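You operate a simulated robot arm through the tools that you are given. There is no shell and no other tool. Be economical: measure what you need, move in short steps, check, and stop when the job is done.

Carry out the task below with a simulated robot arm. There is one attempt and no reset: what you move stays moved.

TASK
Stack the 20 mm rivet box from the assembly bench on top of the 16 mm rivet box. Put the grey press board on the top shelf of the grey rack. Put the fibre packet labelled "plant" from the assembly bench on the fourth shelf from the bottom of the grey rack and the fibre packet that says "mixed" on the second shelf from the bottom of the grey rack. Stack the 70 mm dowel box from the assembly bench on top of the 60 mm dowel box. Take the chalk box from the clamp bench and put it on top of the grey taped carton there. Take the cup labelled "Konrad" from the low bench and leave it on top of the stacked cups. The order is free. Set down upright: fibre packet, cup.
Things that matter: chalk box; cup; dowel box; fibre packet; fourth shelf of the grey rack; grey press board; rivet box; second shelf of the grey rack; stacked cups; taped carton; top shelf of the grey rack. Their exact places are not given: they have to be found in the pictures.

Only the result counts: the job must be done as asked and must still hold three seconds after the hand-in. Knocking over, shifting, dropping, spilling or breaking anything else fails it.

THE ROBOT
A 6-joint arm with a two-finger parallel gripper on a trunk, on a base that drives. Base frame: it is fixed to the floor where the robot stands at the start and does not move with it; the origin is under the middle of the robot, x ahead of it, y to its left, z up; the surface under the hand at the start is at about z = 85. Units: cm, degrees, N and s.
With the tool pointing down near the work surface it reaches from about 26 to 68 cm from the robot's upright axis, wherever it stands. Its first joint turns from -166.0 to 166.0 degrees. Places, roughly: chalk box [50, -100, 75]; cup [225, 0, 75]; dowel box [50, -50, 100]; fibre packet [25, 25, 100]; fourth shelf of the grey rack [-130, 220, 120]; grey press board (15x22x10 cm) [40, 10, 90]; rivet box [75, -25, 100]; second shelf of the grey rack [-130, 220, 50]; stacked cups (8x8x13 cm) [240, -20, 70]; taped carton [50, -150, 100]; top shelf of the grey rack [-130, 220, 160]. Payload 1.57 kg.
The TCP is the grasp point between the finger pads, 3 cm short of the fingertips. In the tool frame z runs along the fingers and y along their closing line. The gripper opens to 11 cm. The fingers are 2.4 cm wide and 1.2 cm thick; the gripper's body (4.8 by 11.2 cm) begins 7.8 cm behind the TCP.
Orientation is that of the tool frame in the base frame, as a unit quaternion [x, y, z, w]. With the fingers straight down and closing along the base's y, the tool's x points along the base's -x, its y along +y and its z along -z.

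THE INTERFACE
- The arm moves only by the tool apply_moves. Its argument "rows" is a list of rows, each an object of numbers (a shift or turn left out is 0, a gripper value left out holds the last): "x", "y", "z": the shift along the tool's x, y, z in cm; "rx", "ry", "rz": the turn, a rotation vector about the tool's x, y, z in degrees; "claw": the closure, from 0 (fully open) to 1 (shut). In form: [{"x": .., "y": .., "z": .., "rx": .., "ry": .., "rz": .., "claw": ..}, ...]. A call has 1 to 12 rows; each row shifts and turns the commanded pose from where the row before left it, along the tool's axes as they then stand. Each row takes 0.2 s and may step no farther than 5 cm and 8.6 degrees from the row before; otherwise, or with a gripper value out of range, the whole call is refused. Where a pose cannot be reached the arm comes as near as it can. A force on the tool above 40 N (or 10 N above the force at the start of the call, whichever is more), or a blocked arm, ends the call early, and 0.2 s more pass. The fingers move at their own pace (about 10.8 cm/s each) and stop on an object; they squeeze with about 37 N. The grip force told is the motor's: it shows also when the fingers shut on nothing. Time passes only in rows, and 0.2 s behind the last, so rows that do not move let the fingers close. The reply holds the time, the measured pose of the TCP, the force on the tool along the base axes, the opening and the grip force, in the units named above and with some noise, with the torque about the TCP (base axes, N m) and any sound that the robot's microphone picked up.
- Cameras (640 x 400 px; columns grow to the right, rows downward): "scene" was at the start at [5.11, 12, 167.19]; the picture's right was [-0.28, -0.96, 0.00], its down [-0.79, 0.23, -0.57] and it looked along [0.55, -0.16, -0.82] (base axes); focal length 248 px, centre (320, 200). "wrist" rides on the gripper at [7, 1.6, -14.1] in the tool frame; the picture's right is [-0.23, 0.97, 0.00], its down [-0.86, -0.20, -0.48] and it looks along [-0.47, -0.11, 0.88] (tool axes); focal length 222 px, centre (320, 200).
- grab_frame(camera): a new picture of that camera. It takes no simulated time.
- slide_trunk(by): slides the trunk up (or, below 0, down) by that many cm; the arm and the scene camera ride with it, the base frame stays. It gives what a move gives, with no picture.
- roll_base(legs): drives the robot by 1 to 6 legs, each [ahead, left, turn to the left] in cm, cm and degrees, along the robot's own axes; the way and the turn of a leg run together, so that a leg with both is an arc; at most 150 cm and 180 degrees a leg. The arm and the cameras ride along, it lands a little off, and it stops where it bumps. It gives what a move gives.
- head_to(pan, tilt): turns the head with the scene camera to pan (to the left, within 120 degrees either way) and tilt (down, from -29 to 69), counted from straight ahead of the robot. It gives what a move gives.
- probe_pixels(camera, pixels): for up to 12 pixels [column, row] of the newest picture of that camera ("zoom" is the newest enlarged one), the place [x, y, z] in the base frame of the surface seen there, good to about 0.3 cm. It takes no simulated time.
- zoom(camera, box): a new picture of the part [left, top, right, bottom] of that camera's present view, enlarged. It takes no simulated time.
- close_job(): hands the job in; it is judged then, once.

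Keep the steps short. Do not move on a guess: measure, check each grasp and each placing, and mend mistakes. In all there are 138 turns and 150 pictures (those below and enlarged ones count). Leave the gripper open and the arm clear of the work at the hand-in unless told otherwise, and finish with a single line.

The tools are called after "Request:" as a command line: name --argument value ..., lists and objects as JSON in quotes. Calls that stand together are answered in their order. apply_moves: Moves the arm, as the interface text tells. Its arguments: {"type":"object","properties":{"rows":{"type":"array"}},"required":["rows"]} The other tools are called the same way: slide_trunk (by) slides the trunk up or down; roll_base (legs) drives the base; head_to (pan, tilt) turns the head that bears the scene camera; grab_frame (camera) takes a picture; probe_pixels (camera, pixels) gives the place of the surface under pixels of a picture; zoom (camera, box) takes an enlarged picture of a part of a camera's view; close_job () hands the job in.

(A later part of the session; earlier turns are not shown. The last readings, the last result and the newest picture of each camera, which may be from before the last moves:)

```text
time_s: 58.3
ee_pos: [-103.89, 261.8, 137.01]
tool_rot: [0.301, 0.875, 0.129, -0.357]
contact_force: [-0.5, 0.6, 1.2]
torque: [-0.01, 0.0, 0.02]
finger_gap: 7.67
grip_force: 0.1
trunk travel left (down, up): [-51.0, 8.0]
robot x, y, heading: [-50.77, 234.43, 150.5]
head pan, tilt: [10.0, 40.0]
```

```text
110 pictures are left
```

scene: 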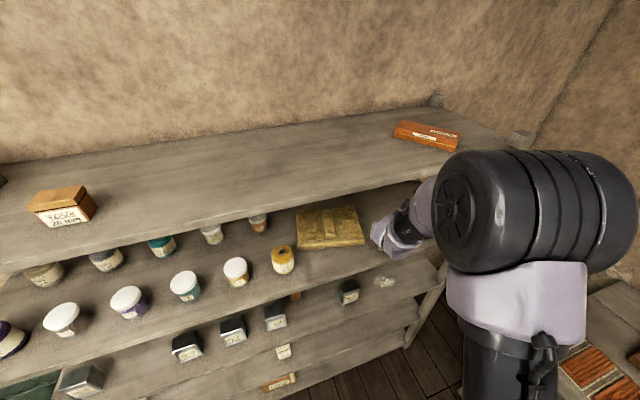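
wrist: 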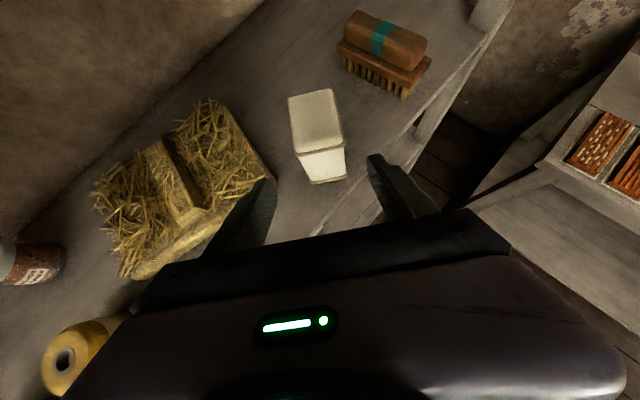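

Placed upright. Drive back toward the assembly bench, and lower the trunk.

Request:
roll_base --legs '[[-14, 0, 0], [0, 0, -60.5], [-100, 7, 0], [-100, 0, 0], [0, 0, -72]]'

Request:
slide_trunk --by -32

Request:
head_to --pan 10 --tilt 45

Request:
grab_frame --camera "scene"

```text
time_s: 74.9
ee_pos: [16.44, 52.99, 137.03]
tool_rot: [0.919, 0.104, 0.378, -0.036]
contact_force: [-0.8, 0.3, -0.3]
torque: [0.01, 0.02, 0.01]
finger_gap: 7.69
grip_force: 0.0
trunk travel left (down, up): [-51.0, 8.0]
robot x, y, heading: [-38.24, 28.69, 21.2]
head pan, tilt: [10.0, 40.0]
```

```text
time_s: 78.1
ee_pos: [16.24, 52.85, 104.93]
tool_rot: [0.92, 0.104, 0.377, -0.036]
contact_force: [-0.2, 0.0, -0.2]
torque: [-0.02, 0.01, -0.01]
finger_gap: 7.68
grip_force: 0.1
trunk travel left (down, up): [-19.0, 40.0]
robot x, y, heading: [-38.42, 27.93, 21.0]
head pan, tilt: [10.0, 40.0]
```

```text
time_s: 78.7
ee_pos: [16.31, 52.95, 104.99]
tool_rot: [0.919, 0.104, 0.377, -0.037]
contact_force: [-0.3, 0.0, 1.0]
torque: [0.01, -0.02, 0.0]
finger_gap: 7.69
grip_force: 0.0
trunk travel left (down, up): [-19.0, 40.0]
robot x, y, heading: [-38.28, 28.28, 21.0]
head pan, tilt: [10.0, 45.0]
```

```text
109 pictures are left
```

scene: 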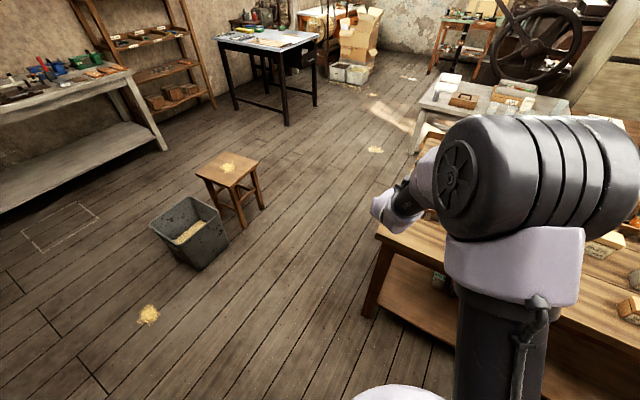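

Turn -3°, and position for the MIXED packet pre-grasp.

Request:
roll_base --legs '[[0, 0, -3], [14.2, -28.8, 0]]'

Request:
apply_moves --rows '[{"claw": 0}, {"claw": 0}]'

Request:
grab_frame --camera "wrist"

```text
time_s: 81.3
ee_pos: [40.02, 27.05, 104.94]
tool_rot: [0.922, 0.08, 0.379, -0.028]
contact_force: [-0.2, 0.4, 0.1]
torque: [-0.01, 0.01, 0.04]
finger_gap: 7.69
grip_force: 0.1
trunk travel left (down, up): [-19.0, 40.0]
robot x, y, heading: [-15.83, 5.09, 18.2]
head pan, tilt: [10.0, 45.0]
```

```text
time_s: 81.9
ee_pos: [40.12, 27.11, 104.95]
tool_rot: [0.922, 0.08, 0.379, -0.027]
contact_force: [0.0, -0.1, 0.0]
torque: [-0.01, -0.02, -0.01]
finger_gap: 11.02
grip_force: 0.1
trunk travel left (down, up): [-19.0, 40.0]
robot x, y, heading: [-15.66, 5.75, 18.2]
head pan, tilt: [10.0, 45.0]
```

```text
108 pictures are left
```

wrist: 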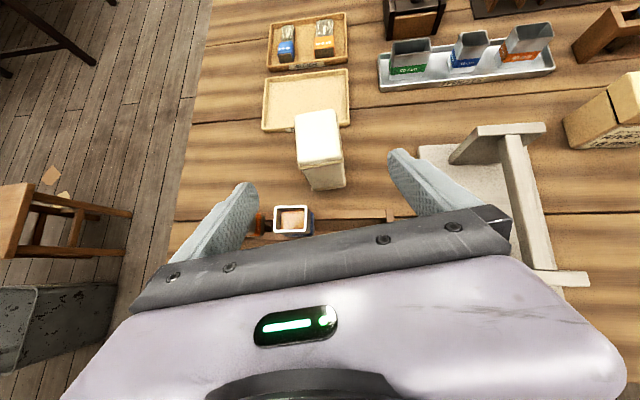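

Packet centred. Verify heights of packet and cups in the wrist view.

Request:
probe_pixels --camera "wrist" --pixels '[[302, 118], [334, 112], [307, 160], [340, 152], [320, 137], [292, 208], [275, 210], [300, 232], [258, 225]]'

```text
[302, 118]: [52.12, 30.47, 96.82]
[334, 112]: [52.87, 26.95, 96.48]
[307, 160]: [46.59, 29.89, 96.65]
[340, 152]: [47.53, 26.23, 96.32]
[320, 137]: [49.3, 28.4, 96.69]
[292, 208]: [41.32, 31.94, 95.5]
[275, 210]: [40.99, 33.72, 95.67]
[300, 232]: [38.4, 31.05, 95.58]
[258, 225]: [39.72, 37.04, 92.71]
```

Blue cup top z≈95.6 – I grip a bit higher (TCP z≈93.8) to clear it. Advance.

Request:
apply_moves --rows '[{"z": 3, "y": 0.25}, {"z": 4}, {"z": 4, "x": -0.5}, {"z": 3.6, "x": -0.5}]'

Request:
grab_frame --camera "wrist"

```text
time_s: 82.9
ee_pos: [49.61, 28.36, 93.95]
tool_rot: [0.922, 0.08, 0.379, -0.027]
contact_force: [0.3, 0.2, -0.1]
torque: [-0.01, 0.01, -0.02]
finger_gap: 10.99
grip_force: 0.0
trunk travel left (down, up): [-19.0, 40.0]
robot x, y, heading: [-16.12, 5.65, 18.2]
head pan, tilt: [10.0, 45.0]
```

```text
107 pictures are left
```

wrist: 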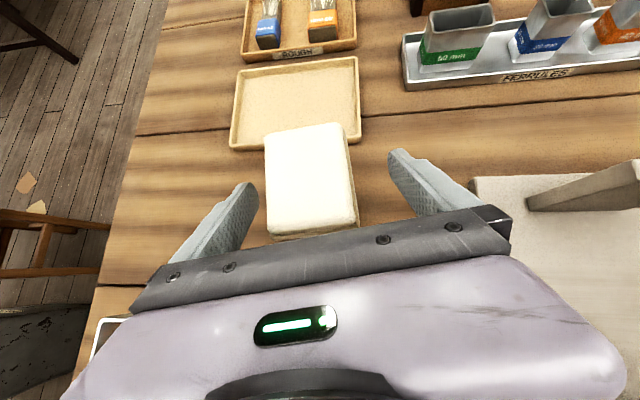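

Between the fingers. Close, then lift vertically.

Request:
apply_moves --rows '[{"claw": 1}, {"claw": 1}, {"claw": 1}, {"claw": 1}]'

Request:
slide_trunk --by 12

Request:
grab_frame --camera "wrist"

```text
time_s: 83.9
ee_pos: [49.48, 28.34, 94.08]
tool_rot: [0.921, 0.079, 0.379, -0.026]
contact_force: [0.2, -0.5, -0.5]
torque: [0.0, -0.01, 0.01]
finger_gap: 5.44
grip_force: 37.0
trunk travel left (down, up): [-19.0, 40.0]
robot x, y, heading: [-15.9, 5.48, 18.1]
head pan, tilt: [10.0, 45.0]
```

```text
time_s: 85.4
ee_pos: [49.52, 28.42, 106.12]
tool_rot: [0.922, 0.081, 0.377, -0.027]
contact_force: [0.8, -0.4, -1.4]
torque: [0.0, 0.04, 0.02]
finger_gap: 5.46
grip_force: 37.0
trunk travel left (down, up): [-31.0, 28.0]
robot x, y, heading: [-15.75, 5.72, 18.2]
head pan, tilt: [10.0, 45.0]
```

```text
106 pictures are left
```

wrist: 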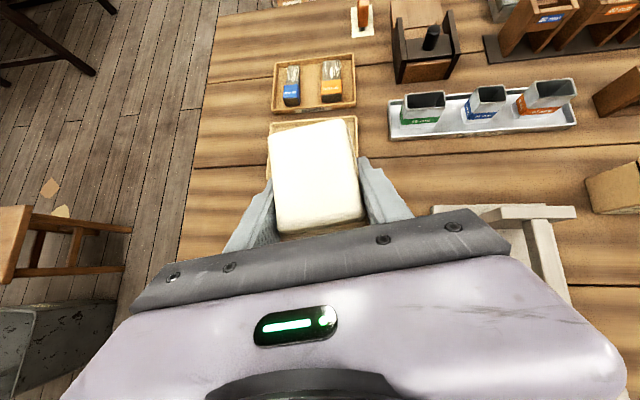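

Held (bottom = TCP−9.0). Raise, back off, go to the rack.

Request:
slide_trunk --by 5

Request:
roll_base --legs '[[-32, 0, 0], [0, 0, 71.5], [120, 0, 0]]'

Request:
head_to --pan 55 --tilt 45

Request:
grab_frame --camera "scene"

```text
time_s: 86.3
ee_pos: [49.53, 28.33, 111.06]
tool_rot: [0.922, 0.079, 0.378, -0.027]
contact_force: [0.3, -0.2, -1.7]
torque: [0.03, 0.04, 0.01]
finger_gap: 5.46
grip_force: 37.0
trunk travel left (down, up): [-36.0, 23.0]
robot x, y, heading: [-15.68, 5.44, 18.1]
head pan, tilt: [10.0, 45.0]
```

```text
time_s: 97.4
ee_pos: [-47.77, 186.4, 110.9]
tool_rot: [0.701, 0.604, 0.292, -0.243]
contact_force: [0.7, 0.3, -1.8]
torque: [0.0, 0.0, -0.02]
finger_gap: 5.45
grip_force: 37.4
trunk travel left (down, up): [-36.0, 23.0]
robot x, y, heading: [-46.78, 117.24, 89.8]
head pan, tilt: [10.0, 45.0]
```

```text
time_s: 98.5
ee_pos: [-47.67, 186.44, 111.01]
tool_rot: [0.7, 0.604, 0.291, -0.244]
contact_force: [0.3, -0.3, -1.8]
torque: [-0.02, 0.01, 0.0]
finger_gap: 5.47
grip_force: 37.2
trunk travel left (down, up): [-36.0, 23.0]
robot x, y, heading: [-46.75, 117.16, 89.8]
head pan, tilt: [55.0, 45.0]
```

```text
105 pictures are left
```

scene: 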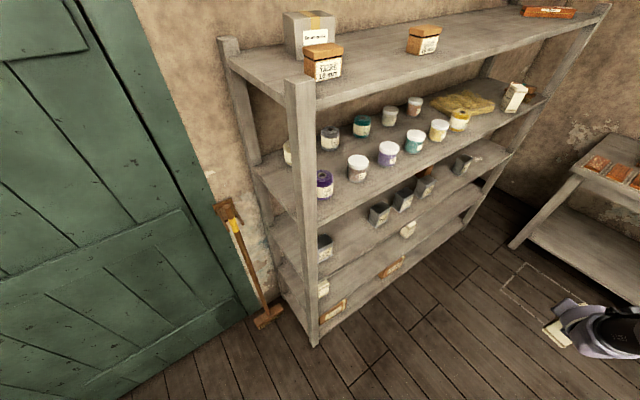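

Request:
zoom --camera "scene" --box '[490, 70, 550, 120]'

Request:
zoom --camera "scene" --box '[280, 200, 480, 330]'

Request:
probe_pixels --camera "zoom" --pixels '[[130, 290], [200, 245], [280, 200], [340, 150], [410, 115], [480, 100], [520, 75], [240, 200]]'

```text
8.00 times, centred on (520, 95) of scene
```

zoom: 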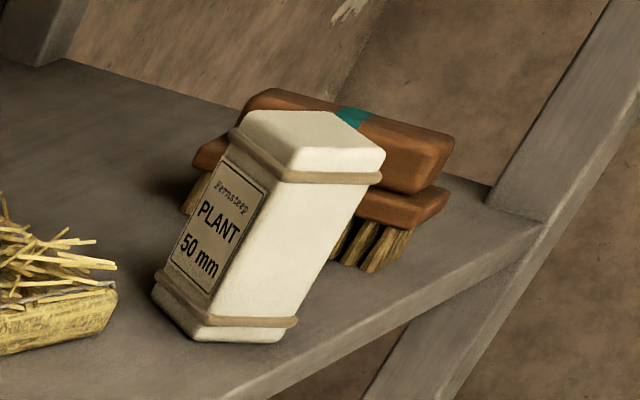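

```text
3.08 times, centred on (380, 265) of scene
```

zoom: 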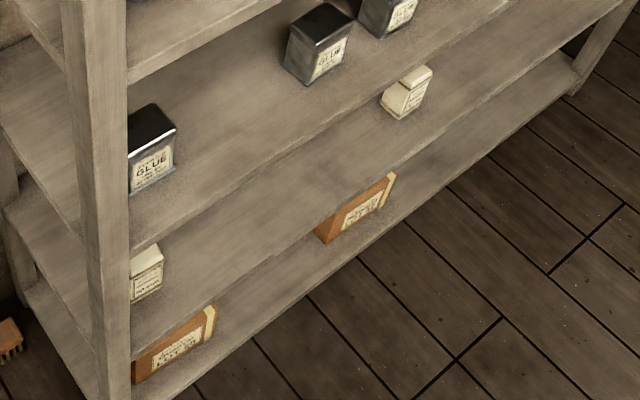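

```text
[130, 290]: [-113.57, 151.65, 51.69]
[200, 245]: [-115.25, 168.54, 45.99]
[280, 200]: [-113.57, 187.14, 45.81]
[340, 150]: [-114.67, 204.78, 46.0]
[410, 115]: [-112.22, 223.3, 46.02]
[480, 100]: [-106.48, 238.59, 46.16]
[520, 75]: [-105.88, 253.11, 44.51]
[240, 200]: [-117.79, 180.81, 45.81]
```

PLANT confirmed and upright on the 4th shelf. For MIXED: lower trunk and arm here, then approach a free spot at (-112,187) of shelf 2.

Request:
slide_trunk --by -36

Request:
apply_moves --rows '[{"x": -2.9, "z": 2.9}, {"x": -2.9, "z": 2.9}, {"x": -2.9, "z": 2.9}, {"x": -2.9, "z": 2.9}]'

Request:
roll_base --legs '[[26, -12.7, 0], [0, 0, 60.2]]'

Request:
grab_frame --camera "wrist"

```text
time_s: 102.0
ee_pos: [-47.78, 186.44, 74.98]
tool_rot: [0.701, 0.604, 0.292, -0.243]
contact_force: [-0.4, -0.7, -1.3]
torque: [0.0, 0.03, 0.01]
finger_gap: 5.48
grip_force: 36.3
trunk travel left (down, up): [0.0, 59.0]
robot x, y, heading: [-46.53, 117.33, 90.1]
head pan, tilt: [55.0, 45.0]
```

```text
time_s: 103.0
ee_pos: [-47.53, 186.41, 58.7]
tool_rot: [0.701, 0.604, 0.293, -0.24]
contact_force: [-0.4, 0.3, -2.1]
torque: [-0.01, 0.0, -0.01]
finger_gap: 5.5
grip_force: 37.4
trunk travel left (down, up): [0.0, 59.0]
robot x, y, heading: [-46.81, 117.33, 89.7]
head pan, tilt: [55.0, 45.0]
```

```text
time_s: 107.6
ee_pos: [-93.64, 177.86, 58.64]
tool_rot: [0.311, 0.873, 0.135, -0.352]
contact_force: [-0.6, 0.0, -1.8]
torque: [-0.04, -0.01, 0.0]
finger_gap: 5.48
grip_force: 37.5
trunk travel left (down, up): [0.0, 59.0]
robot x, y, heading: [-33.91, 143.44, 148.9]
head pan, tilt: [55.0, 45.0]
```

```text
102 pictures are left
```

wrist: 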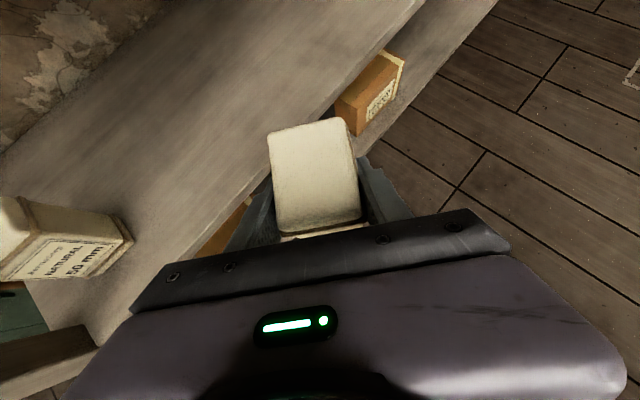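

Clear path. Drive in 20 cm.

Request:
roll_base --legs '[[20, 1.7, 0]]'

Request:
grab_frame --camera "wrist"

```text
time_s: 109.2
ee_pos: [-111.98, 186.62, 58.63]
tool_rot: [0.309, 0.873, 0.135, -0.353]
contact_force: [-0.7, -0.3, -1.7]
torque: [-0.04, -0.02, -0.02]
finger_gap: 5.49
grip_force: 36.5
trunk travel left (down, up): [0.0, 59.0]
robot x, y, heading: [-51.82, 152.51, 149.4]
head pan, tilt: [55.0, 45.0]
```

```text
101 pictures are left
```

wrist: 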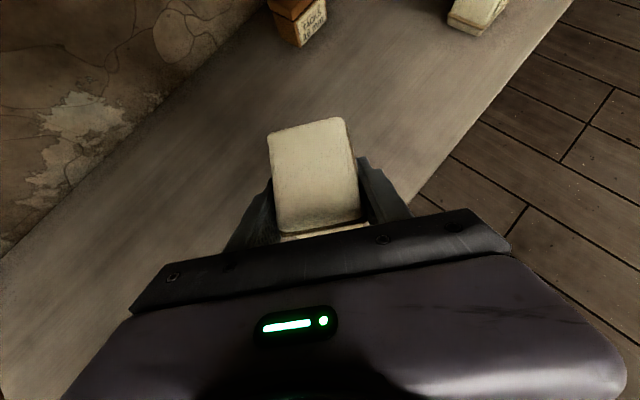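

Lower 3.6 in steps.

Request:
apply_moves --rows '[{"x": -1.1, "z": 1.1}, {"x": -1.0, "z": 1.0}, {"x": -0.25, "z": 0.25}]'

Request:
apply_moves --rows '[{"x": -0.2, "z": 0.2}]'

```text
time_s: 110.0
ee_pos: [-111.97, 186.68, 55.25]
tool_rot: [0.309, 0.873, 0.136, -0.351]
contact_force: [-0.1, 0.2, -1.7]
torque: [-0.01, 0.0, -0.01]
finger_gap: 5.46
grip_force: 37.0
trunk travel left (down, up): [0.0, 59.0]
robot x, y, heading: [-52.14, 151.71, 149.1]
head pan, tilt: [55.0, 45.0]
```

```text
time_s: 110.4
ee_pos: [-111.84, 186.69, 54.97]
tool_rot: [0.309, 0.873, 0.136, -0.352]
contact_force: [0.7, -1.1, 1.9]
torque: [-0.02, 0.16, -0.03]
finger_gap: 5.49
grip_force: 37.0
trunk travel left (down, up): [0.0, 59.0]
robot x, y, heading: [-52.04, 152.16, 149.1]
head pan, tilt: [55.0, 45.0]
```

Touching the shelf. Release and retract.

Request:
apply_moves --rows '[{"x": -0.1, "z": 0.1}, {"claw": 0.3}, {"claw": 0.3}, {"z": -3}, {"z": -4}, {"z": -4}, {"z": -3}]'

Request:
grab_frame --camera "wrist"

```text
time_s: 111.9
ee_pos: [-109.83, 182.16, 62.47]
tool_rot: [0.314, 0.878, 0.137, -0.335]
contact_force: [-2.9, 1.8, -24.7]
torque: [0.07, 0.26, -0.01]
finger_gap: 7.72
grip_force: 0.3
out of reach, approached as far as the arm can: row 4, 5, 6, 7
trunk travel left (down, up): [0.0, 59.0]
robot x, y, heading: [-51.73, 152.21, 149.1]
head pan, tilt: [55.0, 45.0]
stopped in row 7: the force on the tool passed its limit at 63 N (the readings are from after the stop); the commanded pose is now the measured one
```

```text
100 pictures are left
```

wrist: 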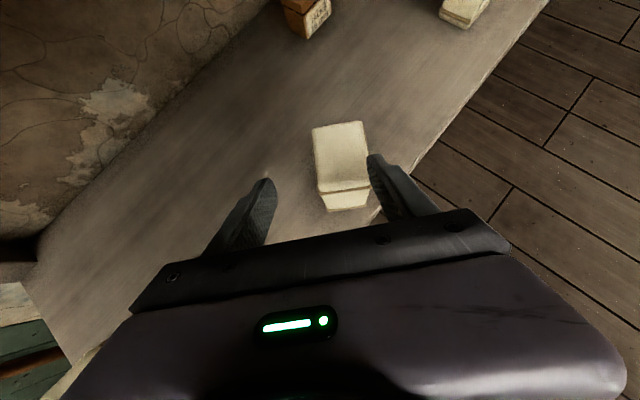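

Something touched above (63 N). See with the scene camera before moving.

Request:
head_to --pan 10 --tilt 55

Request:
grab_frame --camera "scene"

```text
time_s: 113.0
ee_pos: [-109.93, 182.12, 62.39]
tool_rot: [0.315, 0.877, 0.138, -0.335]
contact_force: [14.6, -5.0, -54.0]
torque: [2.0, 4.31, 0.06]
finger_gap: 7.71
grip_force: 0.0
trunk travel left (down, up): [0.0, 59.0]
robot x, y, heading: [-51.81, 152.56, 149.3]
head pan, tilt: [10.0, 55.0]
```

```text
99 pictures are left
```

scene: 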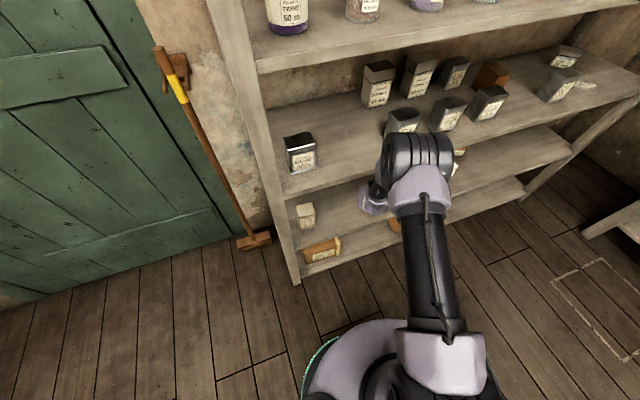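

The hand presses the underside of shelf 3. Lower it slightly, then back out with the base.

Request:
apply_moves --rows '[{"x": -0.8, "z": 0.8}, {"x": -0.8, "z": 0.8}]'

Request:
grab_frame --camera "wrist"

```text
time_s: 113.6
ee_pos: [-109.87, 182.34, 60.84]
tool_rot: [0.313, 0.876, 0.141, -0.338]
contact_force: [-0.7, 0.6, 1.6]
torque: [0.04, -0.04, 0.0]
finger_gap: 7.7
grip_force: 0.0
trunk travel left (down, up): [0.0, 59.0]
robot x, y, heading: [-51.98, 152.24, 149.2]
head pan, tilt: [10.0, 55.0]
```

```text
98 pictures are left
```

wrist: 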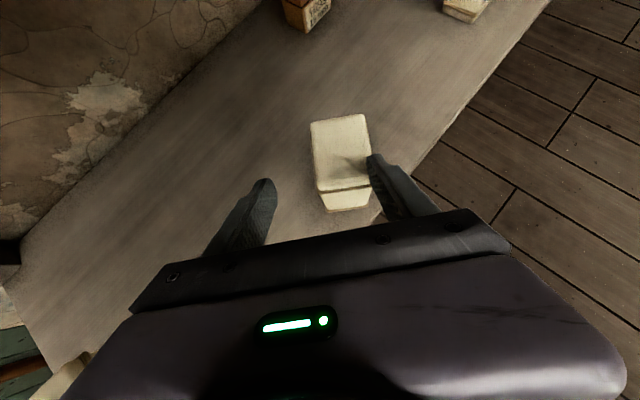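

Request:
roll_base --legs '[[-12, 0, 0]]'

Request:
grab_frame --camera "wrist"

```text
time_s: 114.8
ee_pos: [-99.59, 175.99, 60.59]
tool_rot: [0.313, 0.877, 0.14, -0.337]
contact_force: [0.2, 0.4, -0.4]
torque: [-0.01, 0.01, 0.02]
finger_gap: 7.68
grip_force: 0.0
trunk travel left (down, up): [0.0, 59.0]
robot x, y, heading: [-41.72, 146.27, 149.3]
head pan, tilt: [10.0, 55.0]
```

```text
97 pictures are left
```

wrist: 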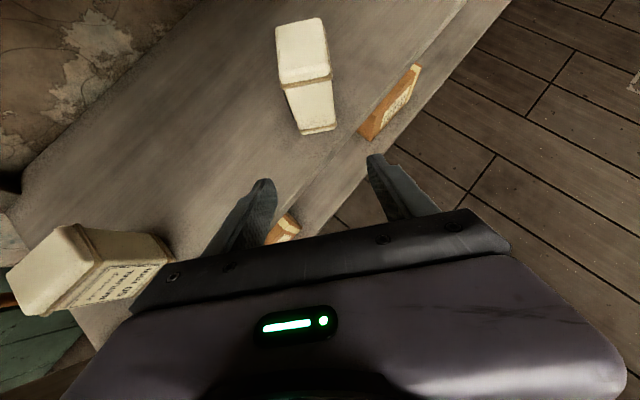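

MIXED stands on shelf 2. Back off, raise the trunk, set tool vertical, return to the bench.

Request:
slide_trunk --by 50

Request:
roll_base --legs '[[-15, 0, 0], [0, 0, -149], [0, -132, 0]]'

Request:
apply_moves --rows '[{"ry": -7.5}, {"ry": -7.5}, {"ry": -7.5}, {"ry": -7.5}, {"ry": -7.5}, {"ry": -7.5}, {"rz": -7}, {"rz": -7}]'

Request:
head_to --pan 0 --tilt 50

Request:
grab_frame --camera "scene"

Request:
grab_frame --camera "wrist"

```text
refused: 50 is not a number from -40 to 40
```

```text
time_s: 126.2
ee_pos: [33.42, 58.67, 60.72]
tool_rot: [0.929, -0.075, 0.36, 0.048]
contact_force: [-0.1, 7.9, 1.6]
torque: [-0.05, 0.07, -0.2]
finger_gap: 7.02
grip_force: 0.1
trunk travel left (down, up): [0.0, 59.0]
robot x, y, heading: [-31.82, 55.66, -2.0]
head pan, tilt: [10.0, 55.0]
stopped in leg 3: the force on the tool passed its limit at 136 N (the readings are from after the stop); the commanded pose is now the measured one
```

```text
time_s: 126.9
ee_pos: [33.12, 58.81, 60.48]
tool_rot: [0.964, -0.084, 0.248, 0.044]
contact_force: [0.8, 7.4, 0.7]
torque: [-0.11, 0.04, -0.14]
finger_gap: 7.22
grip_force: 0.0
out of reach, approached as far as the arm can: row 3
trunk travel left (down, up): [0.0, 59.0]
robot x, y, heading: [-31.74, 56.17, -1.8]
head pan, tilt: [10.0, 55.0]
stopped in row 3: the force on the tool passed its limit at 47 N (the readings are from after the stop); the commanded pose is now the measured one
```

```text
time_s: 127.7
ee_pos: [33.12, 58.84, 60.37]
tool_rot: [0.964, -0.082, 0.247, 0.043]
contact_force: [2.9, 14.7, 2.9]
torque: [-0.85, 0.17, -0.28]
finger_gap: 7.19
grip_force: 0.2
trunk travel left (down, up): [0.0, 59.0]
robot x, y, heading: [-32.09, 56.34, -2.0]
head pan, tilt: [0.0, 50.0]
```

```text
96 pictures are left
```

scene: 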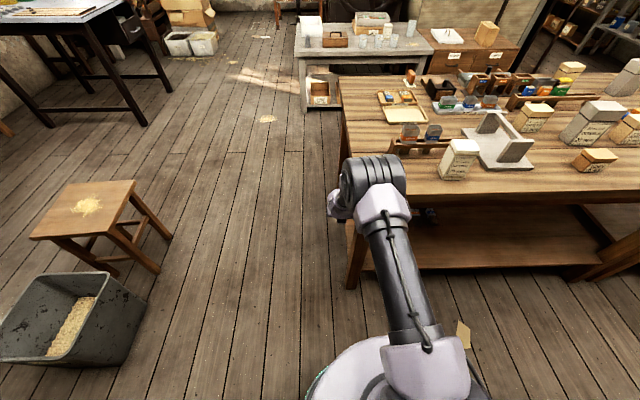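

```text
95 pictures are left
```

wrist: 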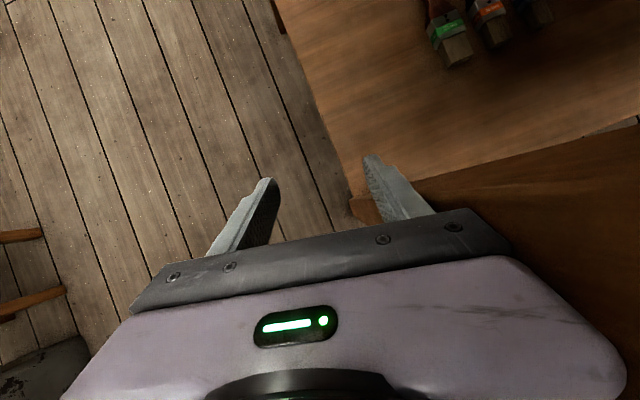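

The trunk slide was refused (limit 40) and the hand touched the bench leg. Move away left first.

Request:
roll_base --legs '[[0, 15, 0]]'

Request:
slide_trunk --by 40

Request:
slide_trunk --by 15

Request:
grab_frame --camera "scene"

Request:
probe_pixels --camera "scene" --pixels '[[385, 105], [395, 175]]'

```text
time_s: 129.0
ee_pos: [33.55, 73.75, 60.55]
tool_rot: [0.964, -0.083, 0.248, 0.044]
contact_force: [0.4, -0.7, -1.3]
torque: [-0.03, 0.02, 0.01]
finger_gap: 7.68
grip_force: 0.0
trunk travel left (down, up): [0.0, 59.0]
robot x, y, heading: [-31.81, 70.94, -1.9]
head pan, tilt: [0.0, 50.0]
```

```text
time_s: 132.9
ee_pos: [33.55, 73.65, 100.45]
tool_rot: [0.964, -0.083, 0.247, 0.045]
contact_force: [0.5, -0.5, 0.2]
torque: [0.02, 0.02, 0.02]
finger_gap: 7.7
grip_force: 0.0
trunk travel left (down, up): [-40.0, 19.0]
robot x, y, heading: [-31.48, 71.17, -1.7]
head pan, tilt: [0.0, 50.0]
```

```text
time_s: 134.6
ee_pos: [33.69, 73.68, 115.51]
tool_rot: [0.964, -0.084, 0.247, 0.044]
contact_force: [0.9, 0.7, 0.2]
torque: [0.02, -0.01, -0.01]
finger_gap: 7.71
grip_force: 0.2
trunk travel left (down, up): [-55.0, 4.0]
robot x, y, heading: [-31.23, 70.97, -2.1]
head pan, tilt: [0.0, 50.0]
```

```text
94 pictures are left
```

scene: 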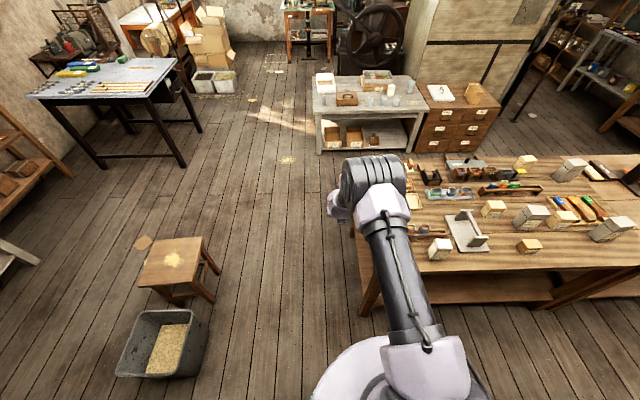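

```text
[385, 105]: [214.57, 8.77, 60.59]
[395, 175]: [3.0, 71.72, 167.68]
```

Set the tool vertical and yaw ~6°, then move over the press board.

Request:
apply_moves --rows '[{"ry": -7.2}, {"ry": -7.2}, {"ry": -7.2}, {"ry": -7.1}, {"rz": -8}, {"rz": -8}]'

Request:
roll_base --legs '[[9, -66, 2]]'

Request:
grab_frame --camera "wrist"

Request:
grab_frame --camera "scene"

```text
time_s: 136.0
ee_pos: [32.68, 72.66, 115.39]
tool_rot: [0.989, 0.045, 0.121, 0.073]
contact_force: [0.0, 0.1, -1.0]
torque: [-0.02, -0.04, -0.02]
finger_gap: 7.72
grip_force: 0.1
out of reach, approached as far as the arm can: row 1, 2, 3, 4
trunk travel left (down, up): [-55.0, 4.0]
robot x, y, heading: [-31.53, 71.1, -1.9]
head pan, tilt: [0.0, 50.0]
```

```text
time_s: 139.7
ee_pos: [40.69, 9.97, 115.5]
tool_rot: [0.988, 0.065, 0.123, 0.07]
contact_force: [-0.1, -0.9, -0.4]
torque: [0.02, -0.03, -0.01]
finger_gap: 7.68
grip_force: 0.0
trunk travel left (down, up): [-55.0, 4.0]
robot x, y, heading: [-22.65, 5.49, 0.7]
head pan, tilt: [0.0, 50.0]
```

```text
93 pictures are left
```

wrist: 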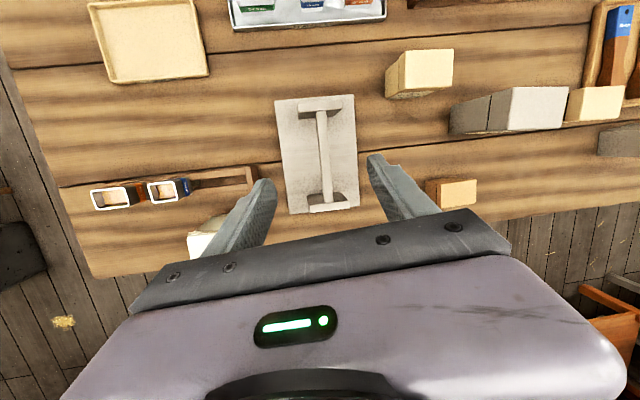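

```text
92 pictures are left
```

scene: 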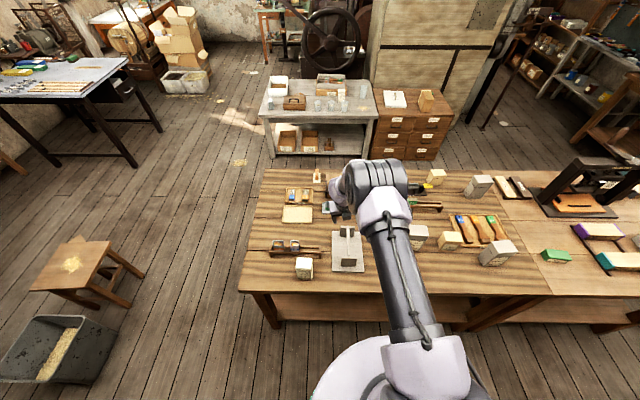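

Measure the beam in the wrist view; lower trunk 8.

Request:
probe_pixels --camera "wrist" --pixels '[[322, 115], [324, 150], [327, 185], [318, 150], [330, 150], [277, 100], [352, 96], [292, 213], [357, 205], [320, 103], [330, 200]]'

Request:
slide_trunk --by -8

Request:
apply_moves --rows '[{"z": -2}, {"z": -2}, {"ry": -4, "z": -1}, {"ry": -4, "z": -1}, {"ry": -4, "z": -1}, {"ry": -2.2}]'

```text
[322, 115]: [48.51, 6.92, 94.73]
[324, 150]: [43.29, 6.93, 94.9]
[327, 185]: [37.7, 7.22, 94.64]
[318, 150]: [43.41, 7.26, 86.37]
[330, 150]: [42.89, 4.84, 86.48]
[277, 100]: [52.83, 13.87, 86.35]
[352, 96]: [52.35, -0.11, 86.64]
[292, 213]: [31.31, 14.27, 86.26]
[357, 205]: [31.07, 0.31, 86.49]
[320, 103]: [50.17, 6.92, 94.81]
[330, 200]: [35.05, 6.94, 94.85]
```

```text
time_s: 140.8
ee_pos: [40.79, 9.95, 107.45]
tool_rot: [0.988, 0.065, 0.124, 0.07]
contact_force: [0.2, 0.4, 0.1]
torque: [0.02, -0.03, -0.04]
finger_gap: 7.7
grip_force: 0.0
trunk travel left (down, up): [-47.0, 12.0]
robot x, y, heading: [-23.03, 5.48, 0.8]
head pan, tilt: [0.0, 50.0]
```

```text
time_s: 142.2
ee_pos: [31.39, 9.42, 111.05]
tool_rot: [0.993, 0.057, 0.036, 0.092]
contact_force: [0.1, 0.4, -0.3]
torque: [-0.03, 0.02, -0.03]
finger_gap: 7.7
grip_force: 0.2
out of reach, approached as far as the arm can: row 3, 4, 5, 6
trunk travel left (down, up): [-47.0, 12.0]
robot x, y, heading: [-23.24, 5.36, 0.6]
head pan, tilt: [0.0, 50.0]
```

Beam centre (42,7,94.8), yaw ≈0. Correct the tool orientation to straight down.

Request:
apply_moves --rows '[{"rx": 3.5, "ry": -1.4, "rz": 2.2}, {"rx": 3.5, "ry": -1.4, "rz": 2.2}, {"rx": 3.5, "ry": -1.4, "rz": 2.2}]'

Request:
grab_frame --camera "scene"

```text
time_s: 143.1
ee_pos: [29.35, 8.93, 110.13]
tool_rot: [0.996, 0.04, 0.037, 0.071]
contact_force: [0.1, 0.8, -0.1]
torque: [-0.03, -0.03, -0.01]
finger_gap: 7.69
grip_force: 0.1
out of reach, approached as far as the arm can: row 1, 2, 3
trunk travel left (down, up): [-47.0, 12.0]
robot x, y, heading: [-23.15, 5.43, 0.6]
head pan, tilt: [0.0, 50.0]
```

```text
91 pictures are left
```

scene: 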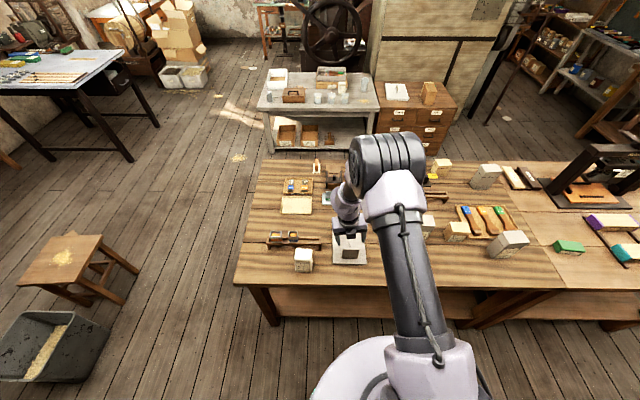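

Request:
apply_moves --rows '[{"z": -3}, {"z": -3}, {"z": -3}, {"z": -3}, {"rx": 2.7, "ry": -1.4}, {"rx": 2.7, "ry": -1.4}, {"rx": 2.7, "ry": -1.4}]'

```text
time_s: 144.7
ee_pos: [25.24, 9.89, 119.48]
tool_rot: [0.995, 0.041, 0.043, 0.078]
contact_force: [0.4, -0.2, 0.3]
torque: [0.02, -0.01, -0.02]
finger_gap: 7.72
grip_force: 0.1
out of reach, approached as far as the arm can: row 2, 3, 4, 5, 6, 7
trunk travel left (down, up): [-47.0, 12.0]
robot x, y, heading: [-23.11, 5.15, 0.6]
head pan, tilt: [0.0, 50.0]
```

Request:
zoom --camera "scene" --box '[240, 100, 520, 400]'

Request:
grab_frame --camera "wrist"

```text
1.33 times, centred on (380, 250) of scene
```

zoom: 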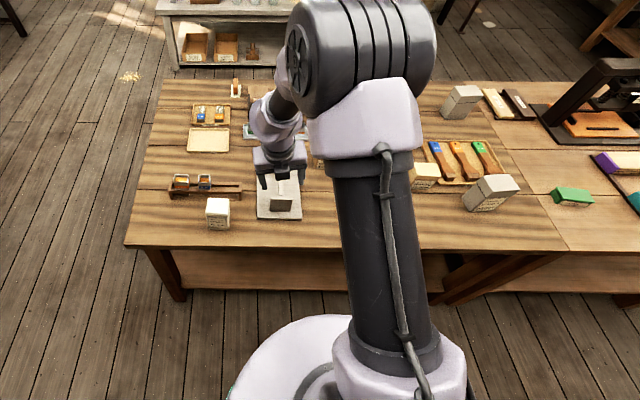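

```text
89 pictures are left
```

wrist: 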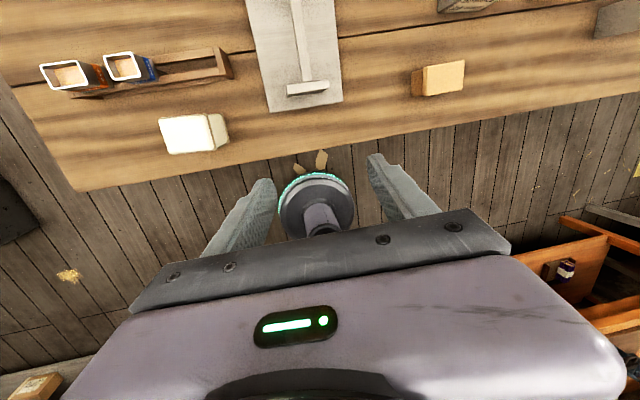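

Test moving outward to see what the arm can do.

Request:
apply_moves --rows '[{"x": 4}, {"x": 4}, {"x": 4}, {"x": 4}]'

Request:
apply_moves --rows '[{"rx": 4, "ry": -2, "rz": 2}, {"rx": 4, "ry": -2, "rz": 2}]'

```text
time_s: 145.7
ee_pos: [32.52, 9.4, 115.26]
tool_rot: [0.993, 0.041, 0.06, 0.092]
contact_force: [0.7, 0.4, -0.2]
torque: [0.01, 0.01, 0.01]
finger_gap: 7.73
grip_force: 0.1
out of reach, approached as far as the arm can: row 1, 2, 3, 4
trunk travel left (down, up): [-47.0, 12.0]
robot x, y, heading: [-22.92, 5.6, 0.7]
head pan, tilt: [0.0, 50.0]
```

```text
time_s: 146.2
ee_pos: [32.47, 9.52, 115.34]
tool_rot: [0.993, 0.04, 0.06, 0.091]
contact_force: [0.9, -0.1, 0.1]
torque: [0.02, 0.0, 0.02]
finger_gap: 7.68
grip_force: 0.1
out of reach, approached as far as the arm can: row 1, 2
trunk travel left (down, up): [-47.0, 12.0]
robot x, y, heading: [-22.98, 5.47, 0.5]
head pan, tilt: [0.0, 50.0]
```

Test whether the last wrist joint is the limit: turn rz back by 48°.

Request:
apply_moves --rows '[{"rz": -8}, {"rz": -8}, {"rz": -8}, {"rz": -8}, {"rz": -8}, {"rz": -8}]'

Request:
apply_moves --rows '[{"rz": -8}, {"rz": -8}, {"rz": -8}, {"rz": -8}, {"rz": -8}]'

```text
time_s: 147.7
ee_pos: [32.54, 9.53, 115.42]
tool_rot: [0.89, 0.442, 0.018, 0.108]
contact_force: [0.7, -0.6, 0.5]
torque: [0.0, 0.02, 0.01]
finger_gap: 7.72
grip_force: 0.1
trunk travel left (down, up): [-47.0, 12.0]
robot x, y, heading: [-22.92, 5.72, 0.8]
head pan, tilt: [0.0, 50.0]
```

```text
time_s: 148.8
ee_pos: [32.39, 9.6, 115.49]
tool_rot: [0.685, 0.72, -0.02, 0.109]
contact_force: [-0.6, 0.1, -0.4]
torque: [0.03, 0.01, 0.0]
finger_gap: 7.66
grip_force: 0.1
trunk travel left (down, up): [-47.0, 12.0]
robot x, y, heading: [-22.79, 5.47, 0.7]
head pan, tilt: [0.0, 50.0]
```

Rotation is fine here. Now correct tilt.

Request:
apply_moves --rows '[{"rx": 3.5, "ry": 5.3}, {"rx": 3.5, "ry": 5.3}]'

```text
time_s: 149.4
ee_pos: [32.56, 9.59, 115.39]
tool_rot: [0.685, 0.72, -0.021, 0.109]
contact_force: [0.0, -0.3, -0.1]
torque: [-0.01, 0.01, 0.01]
finger_gap: 7.72
grip_force: 0.0
out of reach, approached as far as the arm can: row 1, 2
trunk travel left (down, up): [-47.0, 12.0]
robot x, y, heading: [-23.16, 5.96, 0.4]
head pan, tilt: [0.0, 50.0]
```

A wrist joint seems stuck at a limit (no motion at all). I swing the hand around: lean sideways toward -y, then back, then upright again.

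Request:
apply_moves --rows '[{"ry": -7}, {"ry": -7}, {"ry": -7}, {"rx": 7}, {"rx": 7}, {"rx": 7}, {"rx": 7}]'

```text
time_s: 151.1
ee_pos: [32.34, 9.57, 115.28]
tool_rot: [0.689, 0.672, -0.206, 0.178]
contact_force: [-0.3, -0.7, -0.3]
torque: [-0.05, -0.01, -0.01]
finger_gap: 7.68
grip_force: 0.0
out of reach, approached as far as the arm can: row 5, 6, 7
trunk travel left (down, up): [-47.0, 12.0]
robot x, y, heading: [-23.11, 5.33, 0.8]
head pan, tilt: [0.0, 50.0]
```

Blocked on that side; go the other way round (via +y).

Request:
apply_moves --rows '[{"rx": -8}, {"rx": -8}, {"ry": 8}, {"ry": 8}, {"ry": 8}, {"ry": 8}, {"ry": 8}, {"ry": 8}, {"ry": 8}, {"rx": 5}]'

Request:
apply_moves --rows '[{"rx": 7}, {"rx": 7}, {"rx": 7}, {"rx": 7}]'

```text
time_s: 153.2
ee_pos: [29.96, 9.92, 113.8]
tool_rot: [0.669, 0.738, 0.018, 0.09]
contact_force: [-0.2, -0.6, 0.5]
torque: [0.01, 0.04, -0.03]
finger_gap: 7.7
grip_force: 0.0
out of reach, approached as far as the arm can: row 6, 7, 8, 9, 10
trunk travel left (down, up): [-47.0, 12.0]
robot x, y, heading: [-23.21, 5.64, 0.7]
head pan, tilt: [0.0, 50.0]
```

```text
time_s: 154.2
ee_pos: [25.84, 8.86, 111.71]
tool_rot: [0.671, 0.738, -0.047, 0.062]
contact_force: [-0.3, -0.5, 0.7]
torque: [-0.01, -0.01, -0.01]
finger_gap: 7.68
grip_force: 0.0
out of reach, approached as far as the arm can: row 1, 2, 3, 4
trunk travel left (down, up): [-47.0, 12.0]
robot x, y, heading: [-23.0, 5.26, 0.8]
head pan, tilt: [0.0, 50.0]
```

I back off from the bench for safe arm reconfiguration, tilt forward, bring trunk to mid height.

Request:
roll_base --legs '[[-30, 20, 0]]'

Request:
slide_trunk --by -19.5

Request:
apply_moves --rows '[{"rx": -8}, {"rx": -8}, {"rx": -8}, {"rx": -8}, {"ry": 4}]'

Request:
grab_frame --camera "scene"

```text
time_s: 156.6
ee_pos: [-4.19, 28.2, 111.63]
tool_rot: [0.674, 0.735, -0.048, 0.061]
contact_force: [-0.4, -0.1, -0.3]
torque: [-0.01, -0.03, -0.01]
finger_gap: 7.71
grip_force: 0.1
trunk travel left (down, up): [-47.0, 12.0]
robot x, y, heading: [-52.67, 25.04, 0.5]
head pan, tilt: [0.0, 50.0]
```

```text
time_s: 158.7
ee_pos: [-4.01, 28.23, 92.21]
tool_rot: [0.674, 0.735, -0.048, 0.061]
contact_force: [-0.4, 0.7, 0.7]
torque: [-0.02, -0.01, -0.02]
finger_gap: 7.72
grip_force: 0.0
trunk travel left (down, up): [-27.5, 31.5]
robot x, y, heading: [-52.82, 25.28, 0.3]
head pan, tilt: [0.0, 50.0]
```

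```text
time_s: 159.9
ee_pos: [-4.07, 26.56, 92.13]
tool_rot: [0.65, 0.735, 0.08, 0.176]
contact_force: [0.2, -0.4, -0.5]
torque: [0.03, 0.01, 0.0]
finger_gap: 7.71
grip_force: 0.0
out of reach, approached as far as the arm can: row 2, 3, 4
trunk travel left (down, up): [-27.5, 31.5]
robot x, y, heading: [-52.9, 24.74, 0.4]
head pan, tilt: [0.0, 50.0]
```

```text
88 pictures are left
```

scene: 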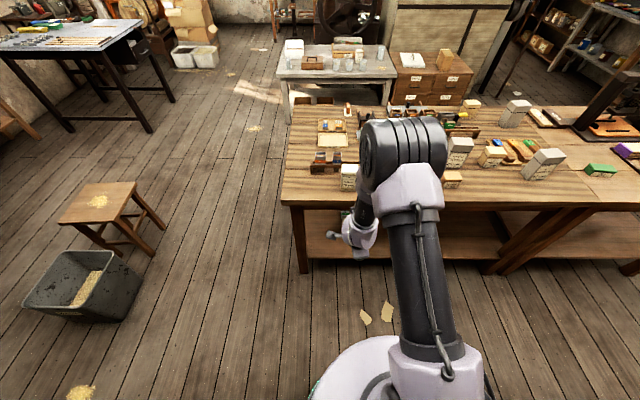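

Request:
probe_pixels --camera "scene" --pixels '[[370, 155], [405, 150], [410, 185], [425, 270], [435, 370], [360, 210], [358, 232], [345, 245], [335, 380]]'

Request:
zoom --camera "scene" --box '[300, 100, 500, 400]'

```text
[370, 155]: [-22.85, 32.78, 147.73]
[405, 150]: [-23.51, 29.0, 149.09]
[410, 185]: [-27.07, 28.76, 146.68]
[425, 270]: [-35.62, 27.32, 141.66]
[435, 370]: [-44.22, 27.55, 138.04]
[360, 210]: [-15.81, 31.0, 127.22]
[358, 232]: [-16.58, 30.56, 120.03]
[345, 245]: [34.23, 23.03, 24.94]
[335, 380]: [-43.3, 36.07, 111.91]
```

```text
1.33 times, centred on (400, 250) of scene
```

zoom: 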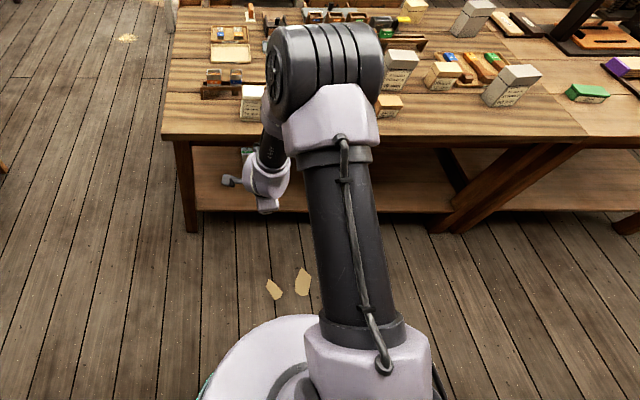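

I'll retrace: yaw back, extend outward and tilt 45° (known to work), then raise to the earlier pose and un-tilt.

Request:
apply_moves --rows '[{"rz": 8}, {"rz": 8}, {"rz": 8}, {"rz": 8}, {"rz": 8}, {"rz": 8}, {"rz": 8}, {"rz": 8}, {"rz": 8}, {"rz": 8}, {"rz": 8}, {"rz": 3}]'

Request:
apply_moves --rows '[{"x": 3, "z": 1.2}, {"x": 3, "z": 1.2}, {"x": 3, "z": 1.2}, {"x": 3, "z": 1.2}, {"ry": 6}, {"ry": 6}, {"ry": 6}, {"ry": 6}]'

```text
time_s: 162.5
ee_pos: [-4.06, 26.55, 92.06]
tool_rot: [0.98, 0.05, 0.18, 0.067]
contact_force: [0.2, -0.1, 0.1]
torque: [0.02, -0.02, -0.01]
finger_gap: 7.69
grip_force: 0.0
trunk travel left (down, up): [-27.5, 31.5]
robot x, y, heading: [-53.11, 24.87, 0.4]
head pan, tilt: [0.0, 50.0]
```

```text
time_s: 164.3
ee_pos: [8.91, 26.29, 92.06]
tool_rot: [0.939, 0.06, 0.33, 0.076]
contact_force: [0.3, -0.4, -0.3]
torque: [0.02, -0.02, 0.02]
finger_gap: 7.74
grip_force: 0.0
out of reach, approached as far as the arm can: row 5, 6, 7
trunk travel left (down, up): [-27.5, 31.5]
robot x, y, heading: [-52.91, 24.71, 0.3]
head pan, tilt: [0.0, 50.0]
```

Request:
apply_moves --rows '[{"rz": 8}, {"rz": 7.7}, {"x": 2.5, "z": 2.5}, {"x": 2.5, "z": 2.5}, {"ry": 5.5}, {"x": 2.5, "z": -2.5}, {"x": 2.5, "z": -2.5}]'

```text
time_s: 165.9
ee_pos: [16.89, 25.93, 99.1]
tool_rot: [0.921, -0.068, 0.382, 0.032]
contact_force: [-1.4, -1.4, -0.1]
torque: [-0.03, -0.02, -0.03]
finger_gap: 7.67
grip_force: 0.0
out of reach, approached as far as the arm can: row 2
trunk travel left (down, up): [-27.5, 31.5]
robot x, y, heading: [-52.64, 24.9, 0.7]
head pan, tilt: [0.0, 50.0]
```

Good. Now move to the earlier pose (rel 61,-7,133) and un-tilt.

Request:
apply_moves --rows '[{"x": 1.87, "y": 0.91, "z": -2.94}, {"x": 1.87, "y": 0.91, "z": -2.94}, {"x": 1.87, "y": 0.91, "z": -2.94}, {"x": 1.87, "y": 0.91, "z": -2.94}, {"x": 1.87, "y": 0.91, "z": -2.94}, {"x": 1.87, "y": 0.91, "z": -2.94}, {"x": 1.87, "y": 0.91, "z": -2.94}, {"x": 1.87, "y": 0.91, "z": -2.94}, {"x": 1.87, "y": 0.91, "z": -2.94}, {"x": 1.87, "y": 0.91, "z": -2.94}]'

Request:
apply_moves --rows '[{"ry": -7.5}, {"ry": -7.5}, {"ry": -7.5}, {"ry": -7.5}, {"ry": -7.5}, {"ry": -7.5}]'

```text
time_s: 168.1
ee_pos: [7.54, 20.33, 131.72]
tool_rot: [0.919, -0.071, 0.387, 0.04]
contact_force: [-0.3, -0.2, -0.1]
torque: [-0.04, -0.06, -0.02]
finger_gap: 7.7
grip_force: 0.0
out of reach, approached as far as the arm can: row 9, 10
trunk travel left (down, up): [-27.5, 31.5]
robot x, y, heading: [-52.72, 25.04, 0.0]
head pan, tilt: [0.0, 50.0]
```

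```text
time_s: 169.5
ee_pos: [3.71, 25.73, 122.75]
tool_rot: [0.964, -0.088, 0.239, 0.069]
contact_force: [-0.3, -0.6, 1.4]
torque: [-0.01, 0.01, 0.03]
finger_gap: 7.71
grip_force: 0.1
out of reach, approached as far as the arm can: row 1, 2, 3, 4, 5, 6
trunk travel left (down, up): [-27.5, 31.5]
robot x, y, heading: [-52.98, 25.39, 0.5]
head pan, tilt: [0.0, 50.0]
```

Try pushing the pitch further back in one call, in free air, to flip the wrist.

Request:
apply_moves --rows '[{"x": -3, "z": -3}, {"x": -1, "z": -4}, {"ry": -8.5}, {"ry": -8.5}, {"ry": -8.5}, {"ry": -8.5}, {"ry": -8.5}, {"ry": -8.5}, {"ry": -8.5}, {"ry": -8.5}]'

Request:
grab_frame --camera "scene"

```text
time_s: 171.7
ee_pos: [-2.85, 27.41, 126.76]
tool_rot: [0.963, -0.088, 0.243, 0.071]
contact_force: [0.3, -0.5, -0.1]
torque: [0.02, 0.04, 0.01]
finger_gap: 7.72
grip_force: 0.1
out of reach, approached as far as the arm can: row 3, 4, 5, 6, 7, 8, 9, 10
trunk travel left (down, up): [-27.5, 31.5]
robot x, y, heading: [-53.03, 25.24, 0.1]
head pan, tilt: [0.0, 50.0]
```

```text
86 pictures are left
```

scene: 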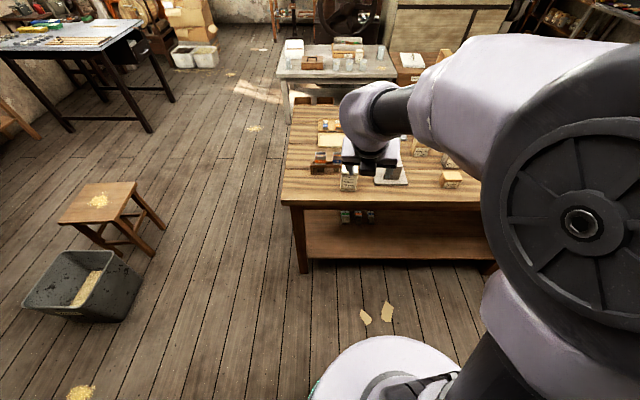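

Request:
apply_moves --rows '[{"ry": -8}, {"ry": -8}, {"ry": -8}]'

Request:
probe_pixels --camera "scene" --pixels '[[580, 220], [600, 60], [430, 110], [370, 105], [480, 80], [520, 330], [470, 390]]'

```text
time_s: 172.5
ee_pos: [-2.81, 27.36, 126.66]
tool_rot: [0.964, -0.089, 0.242, 0.071]
contact_force: [-0.3, -0.4, -0.7]
torque: [0.01, 0.02, -0.01]
finger_gap: 7.72
grip_force: 0.1
out of reach, approached as far as the arm can: row 1, 2, 3
trunk travel left (down, up): [-27.5, 31.5]
robot x, y, heading: [-52.78, 24.47, 0.5]
head pan, tilt: [0.0, 50.0]
```

```text
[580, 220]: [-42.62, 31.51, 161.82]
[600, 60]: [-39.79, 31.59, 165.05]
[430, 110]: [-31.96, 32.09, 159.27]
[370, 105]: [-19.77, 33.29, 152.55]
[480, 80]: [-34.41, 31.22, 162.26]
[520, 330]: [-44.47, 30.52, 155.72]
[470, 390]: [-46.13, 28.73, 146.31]
```

Forearm/wrist is in a flipped branch. In free air I lean the hand sideways (-y) step by step to un-flip.

Request:
apply_moves --rows '[{"rx": -8}, {"rx": -8}, {"rx": -8}, {"rx": -8}, {"rx": -8}, {"rx": -8}]'

Request:
apply_moves --rows '[{"ry": -8}, {"ry": -8}, {"ry": -8}]'

Request:
grab_frame --camera "scene"

```text
time_s: 173.9
ee_pos: [-2.88, 27.44, 126.9]
tool_rot: [0.851, -0.178, 0.186, 0.457]
contact_force: [-0.2, -0.5, -0.6]
torque: [0.0, 0.0, -0.01]
finger_gap: 7.73
grip_force: 0.0
trunk travel left (down, up): [-27.5, 31.5]
robot x, y, heading: [-52.94, 25.22, 0.6]
head pan, tilt: [0.0, 50.0]
```

```text
time_s: 174.7
ee_pos: [-3.14, 24.36, 125.02]
tool_rot: [0.867, -0.221, 0.106, 0.435]
contact_force: [-0.5, 0.4, -0.4]
torque: [-0.02, -0.03, -0.04]
finger_gap: 7.7
grip_force: 0.0
out of reach, approached as far as the arm can: row 1, 2, 3
trunk travel left (down, up): [-27.5, 31.5]
robot x, y, heading: [-52.84, 25.12, 0.6]
head pan, tilt: [0.0, 50.0]
```

```text
85 pictures are left
```

scene: 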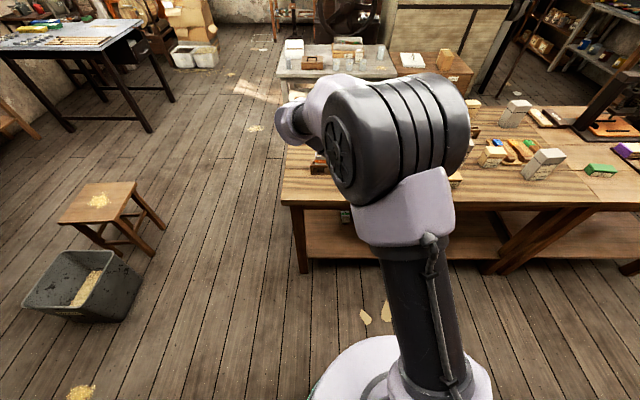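

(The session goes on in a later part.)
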